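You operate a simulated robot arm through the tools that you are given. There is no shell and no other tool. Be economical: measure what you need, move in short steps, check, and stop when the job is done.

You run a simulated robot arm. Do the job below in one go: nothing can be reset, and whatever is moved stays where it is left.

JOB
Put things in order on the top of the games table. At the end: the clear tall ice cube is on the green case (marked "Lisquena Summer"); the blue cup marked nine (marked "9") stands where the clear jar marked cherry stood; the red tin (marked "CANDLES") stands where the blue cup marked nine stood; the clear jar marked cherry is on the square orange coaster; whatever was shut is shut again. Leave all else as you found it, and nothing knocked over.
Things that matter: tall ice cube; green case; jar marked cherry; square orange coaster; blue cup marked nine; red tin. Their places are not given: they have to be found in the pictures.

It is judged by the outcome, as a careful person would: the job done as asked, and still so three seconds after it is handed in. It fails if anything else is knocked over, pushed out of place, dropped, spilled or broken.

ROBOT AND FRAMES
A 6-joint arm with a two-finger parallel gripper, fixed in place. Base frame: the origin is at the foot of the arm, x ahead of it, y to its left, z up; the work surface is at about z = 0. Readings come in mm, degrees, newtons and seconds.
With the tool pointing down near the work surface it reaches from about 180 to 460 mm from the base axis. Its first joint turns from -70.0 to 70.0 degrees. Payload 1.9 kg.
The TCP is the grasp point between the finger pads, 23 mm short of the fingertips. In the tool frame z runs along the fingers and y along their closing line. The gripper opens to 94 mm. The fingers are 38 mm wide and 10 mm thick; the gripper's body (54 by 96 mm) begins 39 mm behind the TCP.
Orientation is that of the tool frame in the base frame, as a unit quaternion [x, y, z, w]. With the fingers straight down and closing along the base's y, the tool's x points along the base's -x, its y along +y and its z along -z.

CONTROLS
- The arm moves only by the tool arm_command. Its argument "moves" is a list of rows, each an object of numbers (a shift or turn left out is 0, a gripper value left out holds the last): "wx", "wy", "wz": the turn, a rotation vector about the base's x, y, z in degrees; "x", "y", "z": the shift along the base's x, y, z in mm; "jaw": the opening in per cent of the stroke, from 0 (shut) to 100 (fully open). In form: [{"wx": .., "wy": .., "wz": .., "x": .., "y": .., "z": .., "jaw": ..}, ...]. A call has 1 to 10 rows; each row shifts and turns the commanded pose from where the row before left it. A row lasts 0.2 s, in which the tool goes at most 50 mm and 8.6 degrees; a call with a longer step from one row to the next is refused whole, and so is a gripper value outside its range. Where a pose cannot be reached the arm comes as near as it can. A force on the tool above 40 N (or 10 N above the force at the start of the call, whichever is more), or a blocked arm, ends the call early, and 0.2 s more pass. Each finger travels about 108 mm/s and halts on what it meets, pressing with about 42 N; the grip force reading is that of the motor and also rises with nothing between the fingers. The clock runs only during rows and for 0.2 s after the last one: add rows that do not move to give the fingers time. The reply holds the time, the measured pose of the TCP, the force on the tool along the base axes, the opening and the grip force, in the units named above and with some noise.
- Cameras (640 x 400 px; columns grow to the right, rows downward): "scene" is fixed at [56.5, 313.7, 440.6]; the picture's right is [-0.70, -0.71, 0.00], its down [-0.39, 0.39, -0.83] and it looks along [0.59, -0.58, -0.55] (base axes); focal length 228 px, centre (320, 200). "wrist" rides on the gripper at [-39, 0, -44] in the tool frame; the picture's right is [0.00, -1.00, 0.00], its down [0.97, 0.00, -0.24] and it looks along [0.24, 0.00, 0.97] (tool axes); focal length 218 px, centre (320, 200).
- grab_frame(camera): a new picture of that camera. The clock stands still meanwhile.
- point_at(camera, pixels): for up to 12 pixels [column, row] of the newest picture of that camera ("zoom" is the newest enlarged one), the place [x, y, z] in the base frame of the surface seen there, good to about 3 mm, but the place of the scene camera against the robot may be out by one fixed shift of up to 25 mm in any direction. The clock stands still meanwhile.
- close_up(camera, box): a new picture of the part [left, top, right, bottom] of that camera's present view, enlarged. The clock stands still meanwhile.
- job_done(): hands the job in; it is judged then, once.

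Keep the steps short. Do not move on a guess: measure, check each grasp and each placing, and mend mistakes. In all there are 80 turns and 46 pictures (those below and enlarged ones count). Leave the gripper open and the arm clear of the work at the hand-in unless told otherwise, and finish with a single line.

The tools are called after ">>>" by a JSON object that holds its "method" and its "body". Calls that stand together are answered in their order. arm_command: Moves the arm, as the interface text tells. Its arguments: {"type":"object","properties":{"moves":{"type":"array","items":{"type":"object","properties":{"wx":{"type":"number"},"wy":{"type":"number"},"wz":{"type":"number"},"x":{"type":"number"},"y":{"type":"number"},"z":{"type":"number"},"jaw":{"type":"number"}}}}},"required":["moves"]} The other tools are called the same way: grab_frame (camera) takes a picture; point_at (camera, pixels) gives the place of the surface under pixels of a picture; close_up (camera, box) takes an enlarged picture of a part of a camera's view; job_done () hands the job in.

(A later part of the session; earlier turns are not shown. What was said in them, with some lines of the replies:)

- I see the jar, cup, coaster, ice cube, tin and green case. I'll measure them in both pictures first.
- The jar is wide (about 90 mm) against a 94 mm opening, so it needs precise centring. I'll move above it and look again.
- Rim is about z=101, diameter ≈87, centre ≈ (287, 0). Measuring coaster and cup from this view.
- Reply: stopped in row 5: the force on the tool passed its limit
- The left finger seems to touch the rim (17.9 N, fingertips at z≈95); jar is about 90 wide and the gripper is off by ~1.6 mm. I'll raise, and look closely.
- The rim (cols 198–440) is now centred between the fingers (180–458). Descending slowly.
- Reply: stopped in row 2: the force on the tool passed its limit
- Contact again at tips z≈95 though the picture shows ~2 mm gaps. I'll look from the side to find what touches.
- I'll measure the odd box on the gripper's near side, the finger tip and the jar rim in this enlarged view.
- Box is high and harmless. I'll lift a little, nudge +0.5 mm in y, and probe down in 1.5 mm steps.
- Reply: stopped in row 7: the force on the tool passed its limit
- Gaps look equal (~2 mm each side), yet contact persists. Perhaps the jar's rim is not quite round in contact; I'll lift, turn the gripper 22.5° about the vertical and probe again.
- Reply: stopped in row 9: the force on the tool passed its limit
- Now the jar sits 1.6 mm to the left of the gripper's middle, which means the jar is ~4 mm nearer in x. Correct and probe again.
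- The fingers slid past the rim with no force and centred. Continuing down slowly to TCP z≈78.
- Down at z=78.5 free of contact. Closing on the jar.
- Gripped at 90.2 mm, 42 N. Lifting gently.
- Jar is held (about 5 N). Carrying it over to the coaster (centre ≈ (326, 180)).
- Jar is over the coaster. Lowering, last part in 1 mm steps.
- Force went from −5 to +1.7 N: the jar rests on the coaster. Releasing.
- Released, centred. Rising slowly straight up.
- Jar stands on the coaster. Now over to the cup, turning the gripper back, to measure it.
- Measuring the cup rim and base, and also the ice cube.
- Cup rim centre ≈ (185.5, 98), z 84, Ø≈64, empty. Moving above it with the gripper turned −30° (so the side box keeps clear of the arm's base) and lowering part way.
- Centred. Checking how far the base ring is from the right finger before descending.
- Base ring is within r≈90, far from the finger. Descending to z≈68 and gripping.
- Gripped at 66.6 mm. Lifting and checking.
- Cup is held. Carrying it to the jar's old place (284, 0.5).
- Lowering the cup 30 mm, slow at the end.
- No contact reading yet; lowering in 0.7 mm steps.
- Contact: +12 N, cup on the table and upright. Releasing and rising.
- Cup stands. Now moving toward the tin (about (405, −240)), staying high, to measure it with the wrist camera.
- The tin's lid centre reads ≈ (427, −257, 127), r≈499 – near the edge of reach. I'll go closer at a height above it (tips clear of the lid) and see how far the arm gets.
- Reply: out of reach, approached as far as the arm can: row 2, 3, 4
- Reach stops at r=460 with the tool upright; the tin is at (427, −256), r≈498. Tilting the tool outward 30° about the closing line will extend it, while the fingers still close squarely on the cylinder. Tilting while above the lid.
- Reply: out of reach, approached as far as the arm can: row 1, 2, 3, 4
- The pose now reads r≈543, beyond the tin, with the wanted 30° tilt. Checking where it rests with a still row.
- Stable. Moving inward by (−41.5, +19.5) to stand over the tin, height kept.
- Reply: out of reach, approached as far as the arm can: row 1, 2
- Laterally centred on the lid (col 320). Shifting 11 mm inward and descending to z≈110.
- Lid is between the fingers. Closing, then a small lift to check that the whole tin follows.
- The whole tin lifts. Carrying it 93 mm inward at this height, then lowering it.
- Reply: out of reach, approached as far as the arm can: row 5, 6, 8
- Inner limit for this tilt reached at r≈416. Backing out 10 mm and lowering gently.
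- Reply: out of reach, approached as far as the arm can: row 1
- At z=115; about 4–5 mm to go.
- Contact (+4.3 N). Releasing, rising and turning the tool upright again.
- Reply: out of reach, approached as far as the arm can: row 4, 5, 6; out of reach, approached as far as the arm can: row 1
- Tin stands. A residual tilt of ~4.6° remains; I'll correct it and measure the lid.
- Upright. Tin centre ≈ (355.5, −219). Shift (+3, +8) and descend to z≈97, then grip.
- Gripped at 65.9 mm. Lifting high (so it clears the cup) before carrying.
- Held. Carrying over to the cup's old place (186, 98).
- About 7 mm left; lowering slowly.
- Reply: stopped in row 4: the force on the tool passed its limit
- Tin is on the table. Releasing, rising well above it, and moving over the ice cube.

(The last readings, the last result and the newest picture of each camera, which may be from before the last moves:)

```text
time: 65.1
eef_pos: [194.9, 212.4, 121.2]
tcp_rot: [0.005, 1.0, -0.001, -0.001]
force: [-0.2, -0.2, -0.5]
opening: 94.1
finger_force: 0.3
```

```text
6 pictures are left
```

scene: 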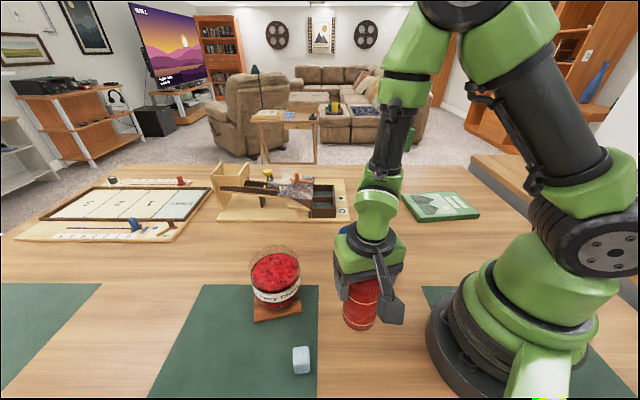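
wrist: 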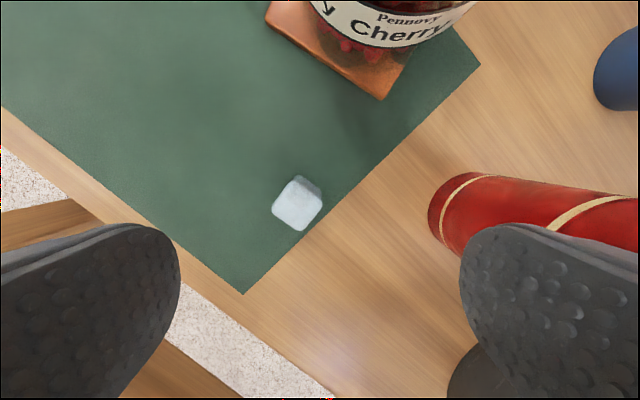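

The tin is well clear of the right finger (≈25 mm). Measuring the ice cube's top and sides.

>>> {"method": "close_up", "body": {"camera": "wrist", "box": [248, 160, 344, 240]}}

>>> {"method": "point_at", "body": {"camera": "wrist", "pixels": [[297, 206], [275, 209], [319, 204], [293, 185], [299, 227], [284, 196], [310, 217], [286, 220], [308, 194], [303, 180], [320, 190]]}}

```text
5.00 times, centred on (296, 200) of wrist
```

zoom: 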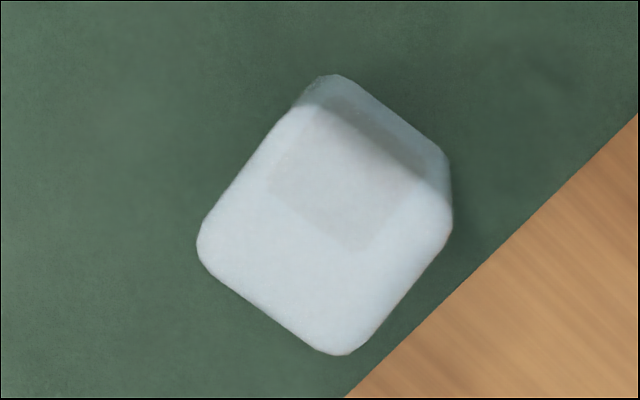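

```text
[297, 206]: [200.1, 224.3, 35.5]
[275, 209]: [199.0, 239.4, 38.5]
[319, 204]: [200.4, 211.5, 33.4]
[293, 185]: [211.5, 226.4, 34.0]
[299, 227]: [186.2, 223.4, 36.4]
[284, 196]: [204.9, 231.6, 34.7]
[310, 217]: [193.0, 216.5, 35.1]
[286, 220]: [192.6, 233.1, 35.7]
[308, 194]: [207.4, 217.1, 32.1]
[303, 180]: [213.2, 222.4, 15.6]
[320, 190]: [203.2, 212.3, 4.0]
```

Ice is ≈22 mm square, 36 mm tall, centre ≈ (199.5, 225), turned ≈ −38°. Turning the gripper to match, centring, and descending to z≈29.

>>> {"method": "arm_command", "body": {"moves": [{"x": 2, "y": 6.5, "wz": -7.5}, {"x": 2, "y": 6.5, "wz": -7.5}, {"wz": -7.5}, {"wz": -7.5}, {"wz": -7.5}, {}]}}

>>> {"method": "arm_command", "body": {"moves": [{"z": -20}, {"z": -20}, {"z": -20}, {"z": -15}, {"z": -10}, {"z": -6}, {}]}}

>>> {"method": "grab_frame", "body": {"camera": "wrist"}}

```text
time: 66.5
eef_pos: [198.5, 227.0, 121.7]
tcp_rot: [0.327, 0.945, 0.0, 0.0]
force: [0.9, 0.5, -0.7]
opening: 94.0
finger_force: 0.2
```

```text
time: 68.1
eef_pos: [198.9, 227.1, 32.0]
tcp_rot: [0.326, 0.945, 0.0, -0.001]
force: [0.8, 0.2, -0.7]
opening: 94.2
finger_force: 0.1
```

```text
4 pictures are left
```

wrist: 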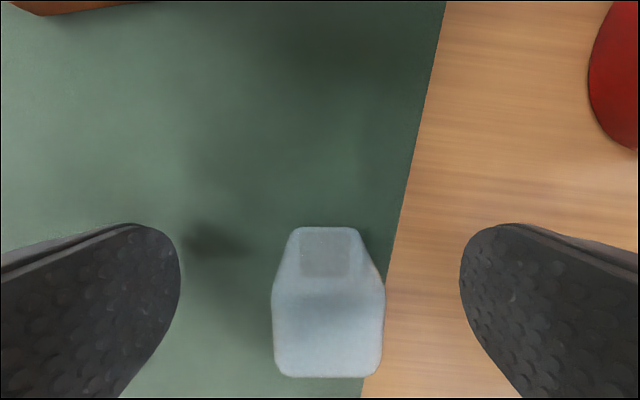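

Aligned; shift 1.7 mm toward the cube's middle, lower 3 mm, close.

>>> {"method": "arm_command", "body": {"moves": [{"x": -1, "y": -1.3, "z": -3}, {}, {"jaw": 10}, {}, {}, {}, {"z": 5}, {"z": 15}, {"z": 25}, {}]}}

```text
time: 70.3
eef_pos: [197.5, 225.8, 75.4]
tcp_rot: [0.326, 0.945, 0.0, 0.0]
force: [-0.5, -0.2, -1.0]
opening: 24.9
finger_force: 41.8
```

Ice gripped (24.9 mm) and lifted. Lifting high and carrying around, above everything, toward the green case (centre ≈ (226, −365), top z≈19).

>>> {"method": "arm_command", "body": {"moves": [{"z": 20}, {"z": 35}, {"z": 35}, {"z": 25}, {"x": 15, "y": -16}, {"x": 28, "y": -30}, {"x": 30, "y": -38}, {"x": 30, "y": -42}, {}]}}

>>> {"method": "arm_command", "body": {"moves": [{"x": 4, "y": -20}, {"x": 4, "y": -36}, {"x": 4, "y": -36}, {"x": 4, "y": -36}, {"x": 4, "y": -36}, {"y": -36}, {}]}}

>>> {"method": "arm_command", "body": {"moves": [{"x": -7, "y": -20}, {"x": -12, "y": -35}, {"x": -13, "y": -37}, {"x": -13, "y": -37}, {"x": -13, "y": -37}, {"x": -13, "y": -35}, {"x": -14, "y": -25}, {}, {}]}}

```text
refused: row 8 steps farther than a row can; nothing moved
```

```text
time: 71.9
eef_pos: [218.9, 26.3, 72.5]
tcp_rot: [0.326, 0.945, 0.0, 0.001]
force: [0.5, 0.8, 1.8]
opening: 24.8
finger_force: 41.9
```

```text
time: 73.9
eef_pos: [132.4, -200.4, 72.8]
tcp_rot: [0.326, 0.945, 0.0, -0.001]
force: [-0.6, -0.3, -0.4]
opening: 24.8
finger_force: 42.0
```

The first call was refused and the later ones ran at low height, so the arm passed near the tin. I must check what happened.

>>> {"method": "grab_frame", "body": {"camera": "scene"}}

```text
3 pictures are left
```

scene: 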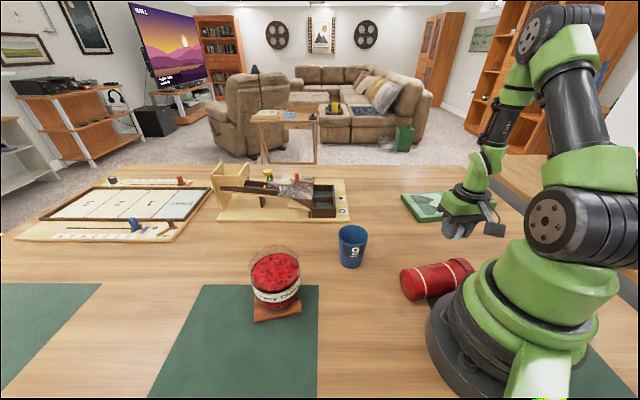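

The tin was knocked onto its side beside the base (closed still). First I'll finish placing the ice, then stand the tin up again. Moving to (235, −345) above the case (ice bottom at z≈44, case top ≈19).

>>> {"method": "arm_command", "body": {"moves": [{"z": 10}, {"x": 15, "y": -20}, {"x": 22, "y": -31}, {"x": 24, "y": -35}, {"x": 22, "y": -32}, {"x": 14, "y": -20}, {"x": 6, "y": -7}, {}, {}]}}

```text
time: 75.9
eef_pos: [237.9, -345.4, 82.9]
tcp_rot: [0.325, 0.946, 0.0, 0.001]
force: [0.1, 0.3, -1.1]
opening: 24.7
finger_force: 42.1
```

Lowering toward the case top.

>>> {"method": "arm_command", "body": {"moves": [{"z": -12}, {"z": -10}, {"z": -6}, {"z": -2}, {}, {"z": -1}, {}, {"z": -1}, {}]}}

```text
time: 77.9
eef_pos: [236.7, -345.7, 51.1]
tcp_rot: [0.327, 0.945, -0.001, -0.001]
force: [-0.5, 0.0, 0.3]
opening: 24.9
finger_force: 41.8
```

>>> {"method": "arm_command", "body": {"moves": [{"z": -0.8}, {}, {"z": -0.8}, {}, {}]}}

```text
time: 79.1
eef_pos: [236.0, -345.2, 49.0]
tcp_rot: [0.326, 0.945, -0.001, -0.001]
force: [-0.3, 0.1, 0.6]
opening: 24.7
finger_force: 41.6
```

>>> {"method": "arm_command", "body": {"moves": [{"z": -0.8}, {}, {"z": -0.7}, {}, {}]}}

```text
time: 80.3
eef_pos: [236.8, -346.2, 47.0]
tcp_rot: [0.326, 0.945, -0.001, 0.0]
force: [0.8, 0.1, 7.2]
opening: 24.9
finger_force: 42.1
```

Contact (+7 N). Releasing and rising; and measuring the fallen tin in the last scene picture.

>>> {"method": "arm_command", "body": {"moves": [{"jaw": 60}, {}, {}, {}, {"z": 10}, {"z": 30}, {"z": 40}, {"z": 40}, {"z": 30}, {}]}}

>>> {"method": "point_at", "body": {"camera": "scene", "pixels": [[412, 282], [404, 270], [412, 299], [418, 265], [445, 261], [470, 259], [425, 298], [440, 275], [457, 262], [350, 232], [352, 262], [275, 292]]}}

```text
time: 82.5
eef_pos: [234.3, -344.9, 200.1]
tcp_rot: [0.326, 0.945, -0.001, 0.0]
force: [-1.0, 0.4, -0.3]
opening: 56.4
finger_force: 0.2
```

```text
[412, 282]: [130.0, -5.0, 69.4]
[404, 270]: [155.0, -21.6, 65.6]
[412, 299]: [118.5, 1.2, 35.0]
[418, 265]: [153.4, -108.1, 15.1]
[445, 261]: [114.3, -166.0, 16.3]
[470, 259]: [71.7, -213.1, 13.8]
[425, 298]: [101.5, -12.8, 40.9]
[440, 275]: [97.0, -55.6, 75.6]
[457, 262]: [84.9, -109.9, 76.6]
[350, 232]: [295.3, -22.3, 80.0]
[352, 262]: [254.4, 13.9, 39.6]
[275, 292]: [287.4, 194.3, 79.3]
```

Rising done; now move (high) to view the tin with the wrist camera, gripper yaw back to 0.

>>> {"method": "arm_command", "body": {"moves": [{"y": -0.1, "x": 10, "wz": 7.5}, {"y": 35, "wz": 7.5}, {"y": 40, "wz": 7.5}, {"y": 40, "wz": 7.5}, {"y": 40, "wz": 8}, {"x": -8, "y": 40}, {"x": -10, "y": 40}, {"x": -5, "y": 35}, {}, {}]}}

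>>> {"method": "grab_frame", "body": {"camera": "wrist"}}

```text
time: 84.7
eef_pos: [224.6, -73.7, 195.6]
tcp_rot: [0.001, 1.0, -0.001, 0.0]
force: [0.6, -0.4, 0.4]
opening: 56.3
finger_force: 0.1
```

```text
2 pictures are left
```

wrist: 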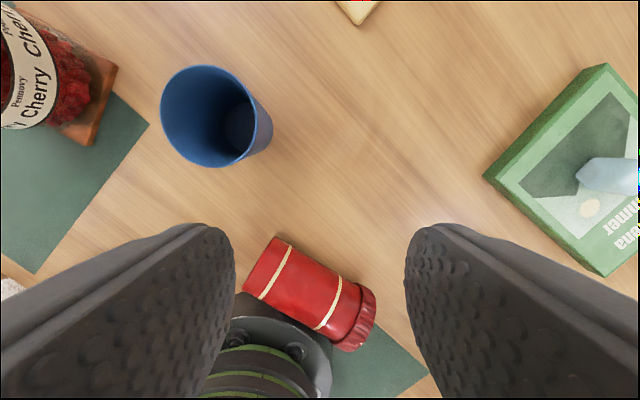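

Clear view: tin lies with its bottom end at (262,265) and lid at (360,325), against the base; ice stands on the case. Measuring.

>>> {"method": "point_at", "body": {"camera": "wrist", "pixels": [[276, 238], [245, 288], [262, 262], [308, 286], [370, 292], [345, 348], [358, 318], [330, 265], [290, 312], [342, 300], [216, 115], [600, 190]]}}

```text
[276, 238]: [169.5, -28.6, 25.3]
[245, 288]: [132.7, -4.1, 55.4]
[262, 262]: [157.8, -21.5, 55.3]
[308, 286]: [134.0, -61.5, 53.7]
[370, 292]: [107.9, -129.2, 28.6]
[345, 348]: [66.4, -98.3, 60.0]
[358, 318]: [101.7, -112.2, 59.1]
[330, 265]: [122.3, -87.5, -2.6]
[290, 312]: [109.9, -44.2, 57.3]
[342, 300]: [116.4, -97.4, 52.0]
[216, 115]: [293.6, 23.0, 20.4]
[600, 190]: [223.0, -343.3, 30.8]
```

The ice stands on the case. Plan for the tin: grip its bottom end (≈(146,−14)), bring it out to open space, then upright it. First turning the gripper by −123° so it closes across the tin, with a 15° inward lean, while high up.

>>> {"method": "arm_command", "body": {"moves": [{"wz": -8.2, "jaw": 80}, {"wz": -8.2}, {"wz": -8.2}, {"wz": -8.2}, {"wz": -8.2}, {"wz": -8.2}, {"wz": -8.2}, {"wz": -8.2}, {"wz": -8.2}, {"wz": -8.2}]}}

>>> {"method": "arm_command", "body": {"moves": [{"wz": -8.2}, {"wz": -8.2}, {"wz": -8.2}, {"wz": -8.2}, {"wz": -8.2}, {"wx": 4.1, "wy": 6.3}, {"wx": 4.1, "wy": 6.3}, {}, {}]}}

```text
time: 86.9
eef_pos: [223.0, -75.2, 197.3]
tcp_rot: [0.658, 0.753, 0.0, -0.001]
force: [0.5, 0.6, -0.5]
opening: 75.5
finger_force: 0.1
```

```text
time: 88.9
eef_pos: [222.8, -75.6, 197.9]
tcp_rot: [0.872, 0.472, -0.064, -0.115]
force: [0.5, -1.2, -0.2]
opening: 75.3
finger_force: 0.0
```

Orientation reached. Moving in above the tin's bottom end at z≈112.

>>> {"method": "arm_command", "body": {"moves": [{"x": -13, "y": 10, "z": -25}, {"x": -16, "y": 12, "z": -30}, {"x": -17, "y": 13, "z": -30}, {"x": -16, "y": 12.5}, {"x": -16, "y": 12}, {}, {}]}}

```text
time: 90.5
eef_pos: [145.6, -16.2, 114.4]
tcp_rot: [0.872, 0.472, -0.063, -0.115]
force: [0.3, 0.7, 0.2]
opening: 75.4
finger_force: 0.1
```

Reached exactly. Descending along both sides of the tin to z≈37, then gripping.

>>> {"method": "arm_command", "body": {"moves": [{"z": -15}, {"z": -15}, {"z": -12}, {"z": -10}, {"z": -8}, {"z": -8}, {"z": -6}, {"z": -4}, {}]}}

>>> {"method": "arm_command", "body": {"moves": [{"jaw": 30}, {}, {}, {}, {"z": 1}, {}]}}

```text
time: 92.5
eef_pos: [146.0, -15.7, 39.5]
tcp_rot: [0.871, 0.473, -0.062, -0.115]
force: [-0.1, 0.2, 0.5]
opening: 75.4
finger_force: 0.1
out of reach, approached as far as the arm can: row 4
```

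```text
time: 93.9
eef_pos: [145.4, -16.2, 40.3]
tcp_rot: [0.871, 0.472, -0.063, -0.116]
force: [0.0, 0.2, 0.1]
opening: 60.0
finger_force: 42.6
```

Gripped (60 mm). Lifting 40 mm and carrying it outward, removing the lean.

>>> {"method": "arm_command", "body": {"moves": [{"z": 5}, {"z": 15}, {"z": 20}, {"x": 12, "y": -5}, {"x": 22, "y": -9}, {"x": 26, "y": -11, "wx": -4.1, "wy": -6.3}, {"x": 26, "y": -11, "wx": -4.1, "wy": -6.3}, {"x": 26, "y": -11}, {}]}}

>>> {"method": "arm_command", "body": {"moves": [{"x": 10, "y": -4, "wz": 6.7}, {"x": 10, "y": -4, "wz": 6.7}, {"x": 10, "y": -4, "wz": 6.7}, {"x": 8, "y": -3, "wz": 6.7}, {"x": 5, "y": -2, "wz": 6.7}, {}, {}]}}

>>> {"method": "grab_frame", "body": {"camera": "scene"}}

```text
time: 95.9
eef_pos: [257.8, -63.4, 79.4]
tcp_rot: [0.879, 0.477, 0.0, 0.0]
force: [-0.8, -0.3, -1.2]
opening: 60.2
finger_force: 41.9
```

```text
time: 97.5
eef_pos: [301.6, -78.2, 80.9]
tcp_rot: [0.705, 0.709, 0.0, 0.0]
force: [-0.4, -0.9, -1.6]
opening: 60.2
finger_force: 42.1
```

```text
1 pictures are left
```

scene: 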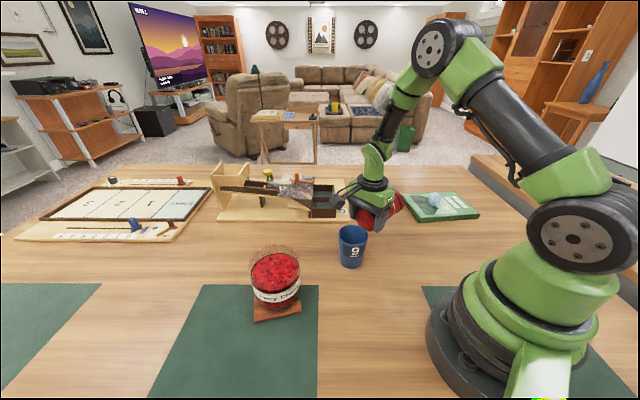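

Tin hangs level, lid pointing away (−y). Lowering it to the table here; also measuring it in this picture.

>>> {"method": "point_at", "body": {"camera": "scene", "pixels": [[398, 205], [404, 203], [401, 198], [394, 213], [372, 216], [375, 225], [352, 228], [340, 236], [365, 236], [355, 256]]}}

>>> {"method": "arm_command", "body": {"moves": [{"z": -10}, {"z": -14}, {"z": -10}, {"z": -3}, {"z": -1}, {}, {"z": -1}, {}, {"z": -1}, {}]}}

```text
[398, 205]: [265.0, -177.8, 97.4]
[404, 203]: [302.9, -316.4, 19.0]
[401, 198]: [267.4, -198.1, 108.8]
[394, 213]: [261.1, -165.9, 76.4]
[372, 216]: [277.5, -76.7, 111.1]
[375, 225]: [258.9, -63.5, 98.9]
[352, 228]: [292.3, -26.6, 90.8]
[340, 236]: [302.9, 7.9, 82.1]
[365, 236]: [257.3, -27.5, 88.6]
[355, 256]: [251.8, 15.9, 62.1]
```

```text
time: 99.7
eef_pos: [300.8, -81.2, 40.0]
tcp_rot: [0.705, 0.709, 0.0, 0.001]
force: [-0.4, 2.4, 10.4]
opening: 60.2
finger_force: 42.5
```

Resting (+10 N). Releasing, rising, moving over the lid and leaning 45°.

>>> {"method": "arm_command", "body": {"moves": [{"jaw": 90}, {}, {}, {"z": 10}, {"z": 30}, {"z": 45}, {"y": -35}, {"y": -35}, {"y": -37}, {}]}}

>>> {"method": "arm_command", "body": {"moves": [{"wx": 7.5}, {"wx": 7.5}, {"wx": 7.5}, {"wx": 7.5}, {"wx": 7.5}, {"wx": 7.5}, {}, {}]}}

>>> {"method": "grab_frame", "body": {"camera": "wrist"}}

```text
time: 101.9
eef_pos: [302.4, -189.4, 124.6]
tcp_rot: [0.705, 0.71, 0.0, -0.001]
force: [0.4, -0.3, 0.9]
opening: 84.6
finger_force: 0.0
```

```text
time: 103.7
eef_pos: [300.2, -187.0, 125.5]
tcp_rot: [0.651, 0.655, 0.272, -0.27]
force: [-0.4, -0.5, -0.3]
opening: 84.4
finger_force: 0.1
```

```text
0 pictures are left
```

wrist: 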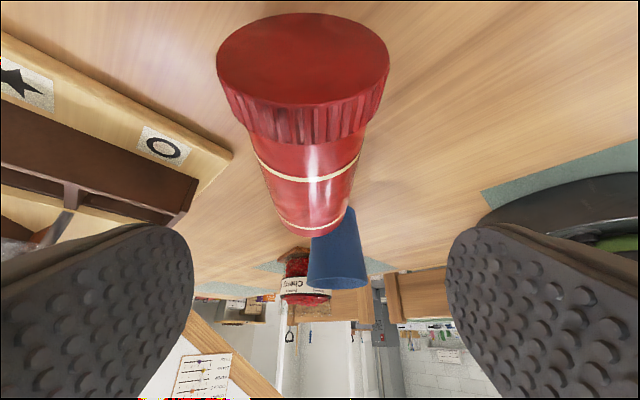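

Leaned as wanted; lid face at (303,60). Measuring the lid.

>>> {"method": "point_at", "body": {"camera": "wrist", "pixels": [[303, 60], [303, 20], [220, 60], [386, 60], [305, 103], [305, 125], [235, 110], [370, 100], [308, 160], [312, 222]]}}

```text
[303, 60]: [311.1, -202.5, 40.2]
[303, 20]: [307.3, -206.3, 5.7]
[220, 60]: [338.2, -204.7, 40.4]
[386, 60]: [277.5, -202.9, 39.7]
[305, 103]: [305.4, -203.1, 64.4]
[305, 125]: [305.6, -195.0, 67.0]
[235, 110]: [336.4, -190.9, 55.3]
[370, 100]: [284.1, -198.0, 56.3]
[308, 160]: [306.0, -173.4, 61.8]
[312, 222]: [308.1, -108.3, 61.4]
```

Lid: end at y≈−203, centre x≈307, radius ≈32. Shift +6 mm in x, descend to z≈36 and grip.

>>> {"method": "arm_command", "body": {"moves": [{"x": 6}, {"z": -18}, {"z": -18}, {"z": -18}, {"z": -15}, {"z": -12}, {"z": -8}, {}, {}]}}

>>> {"method": "arm_command", "body": {"moves": [{"jaw": 40}, {}, {}, {}]}}

```text
time: 105.7
eef_pos: [306.2, -187.4, 36.7]
tcp_rot: [0.651, 0.655, 0.271, -0.269]
force: [-0.3, 1.1, -0.2]
opening: 84.5
finger_force: 0.1
```

```text
time: 106.7
eef_pos: [305.5, -187.6, 36.1]
tcp_rot: [0.651, 0.655, 0.271, -0.27]
force: [-0.4, -0.1, -0.2]
opening: 66.5
finger_force: 41.9
```

Gripped at 66.5 mm. Lifting to z≈140 with shift −35 in y.

>>> {"method": "arm_command", "body": {"moves": [{"z": 5}, {"z": 15}, {"z": 25}, {"z": 30}, {"z": 32, "y": -5}, {"y": -15}, {"y": -15}, {}]}}

>>> {"method": "arm_command", "body": {"moves": [{"wx": -7.5}, {"wx": -7.5}, {"wx": -7.5}, {"wx": -7.5}, {"wx": -7.5}, {"wx": -7.5}, {}]}}

```text
time: 108.5
eef_pos: [307.3, -220.7, 141.9]
tcp_rot: [0.651, 0.656, 0.271, -0.27]
force: [1.2, -1.0, -1.3]
opening: 66.6
finger_force: 41.8
```

```text
time: 110.1
eef_pos: [306.7, -221.3, 141.5]
tcp_rot: [0.705, 0.71, -0.001, 0.001]
force: [0.6, -0.2, -2.1]
opening: 66.9
finger_force: 42.0
```

Half way (tool upright, tin at 45°). Rotating the remaining 45°.

>>> {"method": "arm_command", "body": {"moves": [{"wx": -7.5}, {"wx": -7.5}, {"wx": -7.5}, {"wx": -7.5}, {"wx": -7.5}, {"wx": -7.5}, {}, {}]}}

```text
time: 111.9
eef_pos: [307.0, -221.4, 142.2]
tcp_rot: [0.651, 0.655, -0.272, 0.27]
force: [0.3, -0.1, -1.5]
opening: 66.6
finger_force: 41.9
```

The tin is upright in the air. Lowering toward the table (contact expected near z≈111).

>>> {"method": "arm_command", "body": {"moves": [{"z": -12}, {"z": -10}, {"z": -4}, {"z": -1}, {"z": -1}, {"z": -1}, {"z": -0.7}, {}, {}]}}

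```text
time: 113.9
eef_pos: [306.9, -222.6, 113.8]
tcp_rot: [0.652, 0.654, -0.272, 0.271]
force: [-0.3, -3.0, 23.6]
opening: 66.5
finger_force: 42.1
```

Standing on the table (+23 N). Releasing, rising and straightening the tool.

>>> {"method": "arm_command", "body": {"moves": [{"jaw": 100}, {}, {}, {}, {"z": 10}, {"z": 25}, {"z": 30}, {}]}}

>>> {"method": "arm_command", "body": {"moves": [{"wx": 7.5}, {"wx": 7.5}, {"wx": 7.5}, {"wx": 7.5}, {"wx": 7.5}, {"wx": 7.5}, {"y": -3}, {}, {}]}}

```text
time: 115.7
eef_pos: [305.8, -222.5, 179.9]
tcp_rot: [0.651, 0.655, -0.272, 0.27]
force: [-0.3, -1.1, 0.4]
opening: 94.0
finger_force: 0.1
```

```text
time: 117.7
eef_pos: [307.0, -224.0, 177.7]
tcp_rot: [0.705, 0.71, -0.001, 0.0]
force: [0.4, 0.3, -0.4]
opening: 93.9
finger_force: 0.0
```

Tool upright above the tin. Descending to z≈97 and gripping the lid, then a test lift.

>>> {"method": "arm_command", "body": {"moves": [{"z": -18}, {"z": -18}, {"z": -18}, {"z": -14}, {"z": -8}, {"z": -5}, {}, {"jaw": 40}, {}, {}]}}

>>> {"method": "arm_command", "body": {"moves": [{}, {"z": 5}, {"z": 15}, {}, {}]}}

```text
time: 119.9
eef_pos: [308.3, -225.1, 96.6]
tcp_rot: [0.705, 0.709, -0.001, -0.002]
force: [-0.8, -1.2, 0.2]
opening: 66.0
finger_force: 42.1
```

```text
time: 121.1
eef_pos: [307.4, -224.0, 115.9]
tcp_rot: [0.704, 0.71, -0.001, 0.0]
force: [0.5, -0.4, -1.4]
opening: 66.2
finger_force: 41.9
```

Held. Lifting high in the same call as the first half of the carry, then the rest.

>>> {"method": "arm_command", "body": {"moves": [{"z": 25}, {"z": 35}, {"z": 30}, {"x": -6, "y": 15}, {"x": -10, "y": 27}, {"x": -12, "y": 32}, {"x": -14, "y": 37}, {"x": -14, "y": 37}, {"x": -14, "y": 38}]}}

>>> {"method": "arm_command", "body": {"moves": [{"x": -14, "y": 38}, {"x": -14, "y": 38}, {"x": -13, "y": 35}, {"x": -10, "y": 24.5}, {}, {}, {}]}}

```text
time: 123.1
eef_pos: [235.6, -38.6, 208.1]
tcp_rot: [0.704, 0.71, 0.0, -0.001]
force: [-0.8, 0.0, -2.2]
opening: 66.0
finger_force: 42.1
```

```text
time: 124.7
eef_pos: [183.8, 96.1, 206.8]
tcp_rot: [0.704, 0.71, -0.001, 0.0]
force: [0.1, -0.2, -0.7]
opening: 66.3
finger_force: 42.0
```

In place over the cup's old spot. Lowering 109 mm, slow at the end.

>>> {"method": "arm_command", "body": {"moves": [{"z": -24}, {"z": -26}, {"z": -24}, {"z": -20}, {"z": -10}, {"z": -3}, {"z": -1}, {"z": -0.7}, {}, {}]}}

>>> {"method": "arm_command", "body": {"moves": [{"z": -0.6}, {}, {}]}}

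```text
time: 126.9
eef_pos: [185.9, 96.5, 97.6]
tcp_rot: [0.705, 0.709, 0.0, 0.0]
force: [0.5, 0.6, -1.8]
opening: 66.5
finger_force: 42.0
```

```text
time: 127.7
eef_pos: [185.1, 97.2, 96.4]
tcp_rot: [0.704, 0.71, -0.001, -0.001]
force: [-0.5, -0.4, 0.4]
opening: 66.1
finger_force: 42.5
```

Weight is just coming off (0.4 N). A last 0.5 mm, release, and rise straight up.

>>> {"method": "arm_command", "body": {"moves": [{"z": -0.5}, {}, {"jaw": 100}, {}, {}, {}, {"z": 10}, {"z": 30}, {"z": 40}, {"z": 30}]}}

```text
time: 129.9
eef_pos: [182.9, 96.5, 207.2]
tcp_rot: [0.705, 0.709, -0.001, 0.0]
force: [0.3, -0.2, 0.3]
opening: 94.1
finger_force: 0.0
```

The gripper is open and 80 mm above the tin, clear of everything. Handing in.

>>> {"method": "job_done", "body": {}}

```text
The job is handed in.
```

The ice is on the green case, the jar is on the coaster and the cup is where the jar stood; I knocked the red tin over on the way but stood it up again, still shut when last seen lying, where the cup stood, though I had no pictures left to check its final placing.
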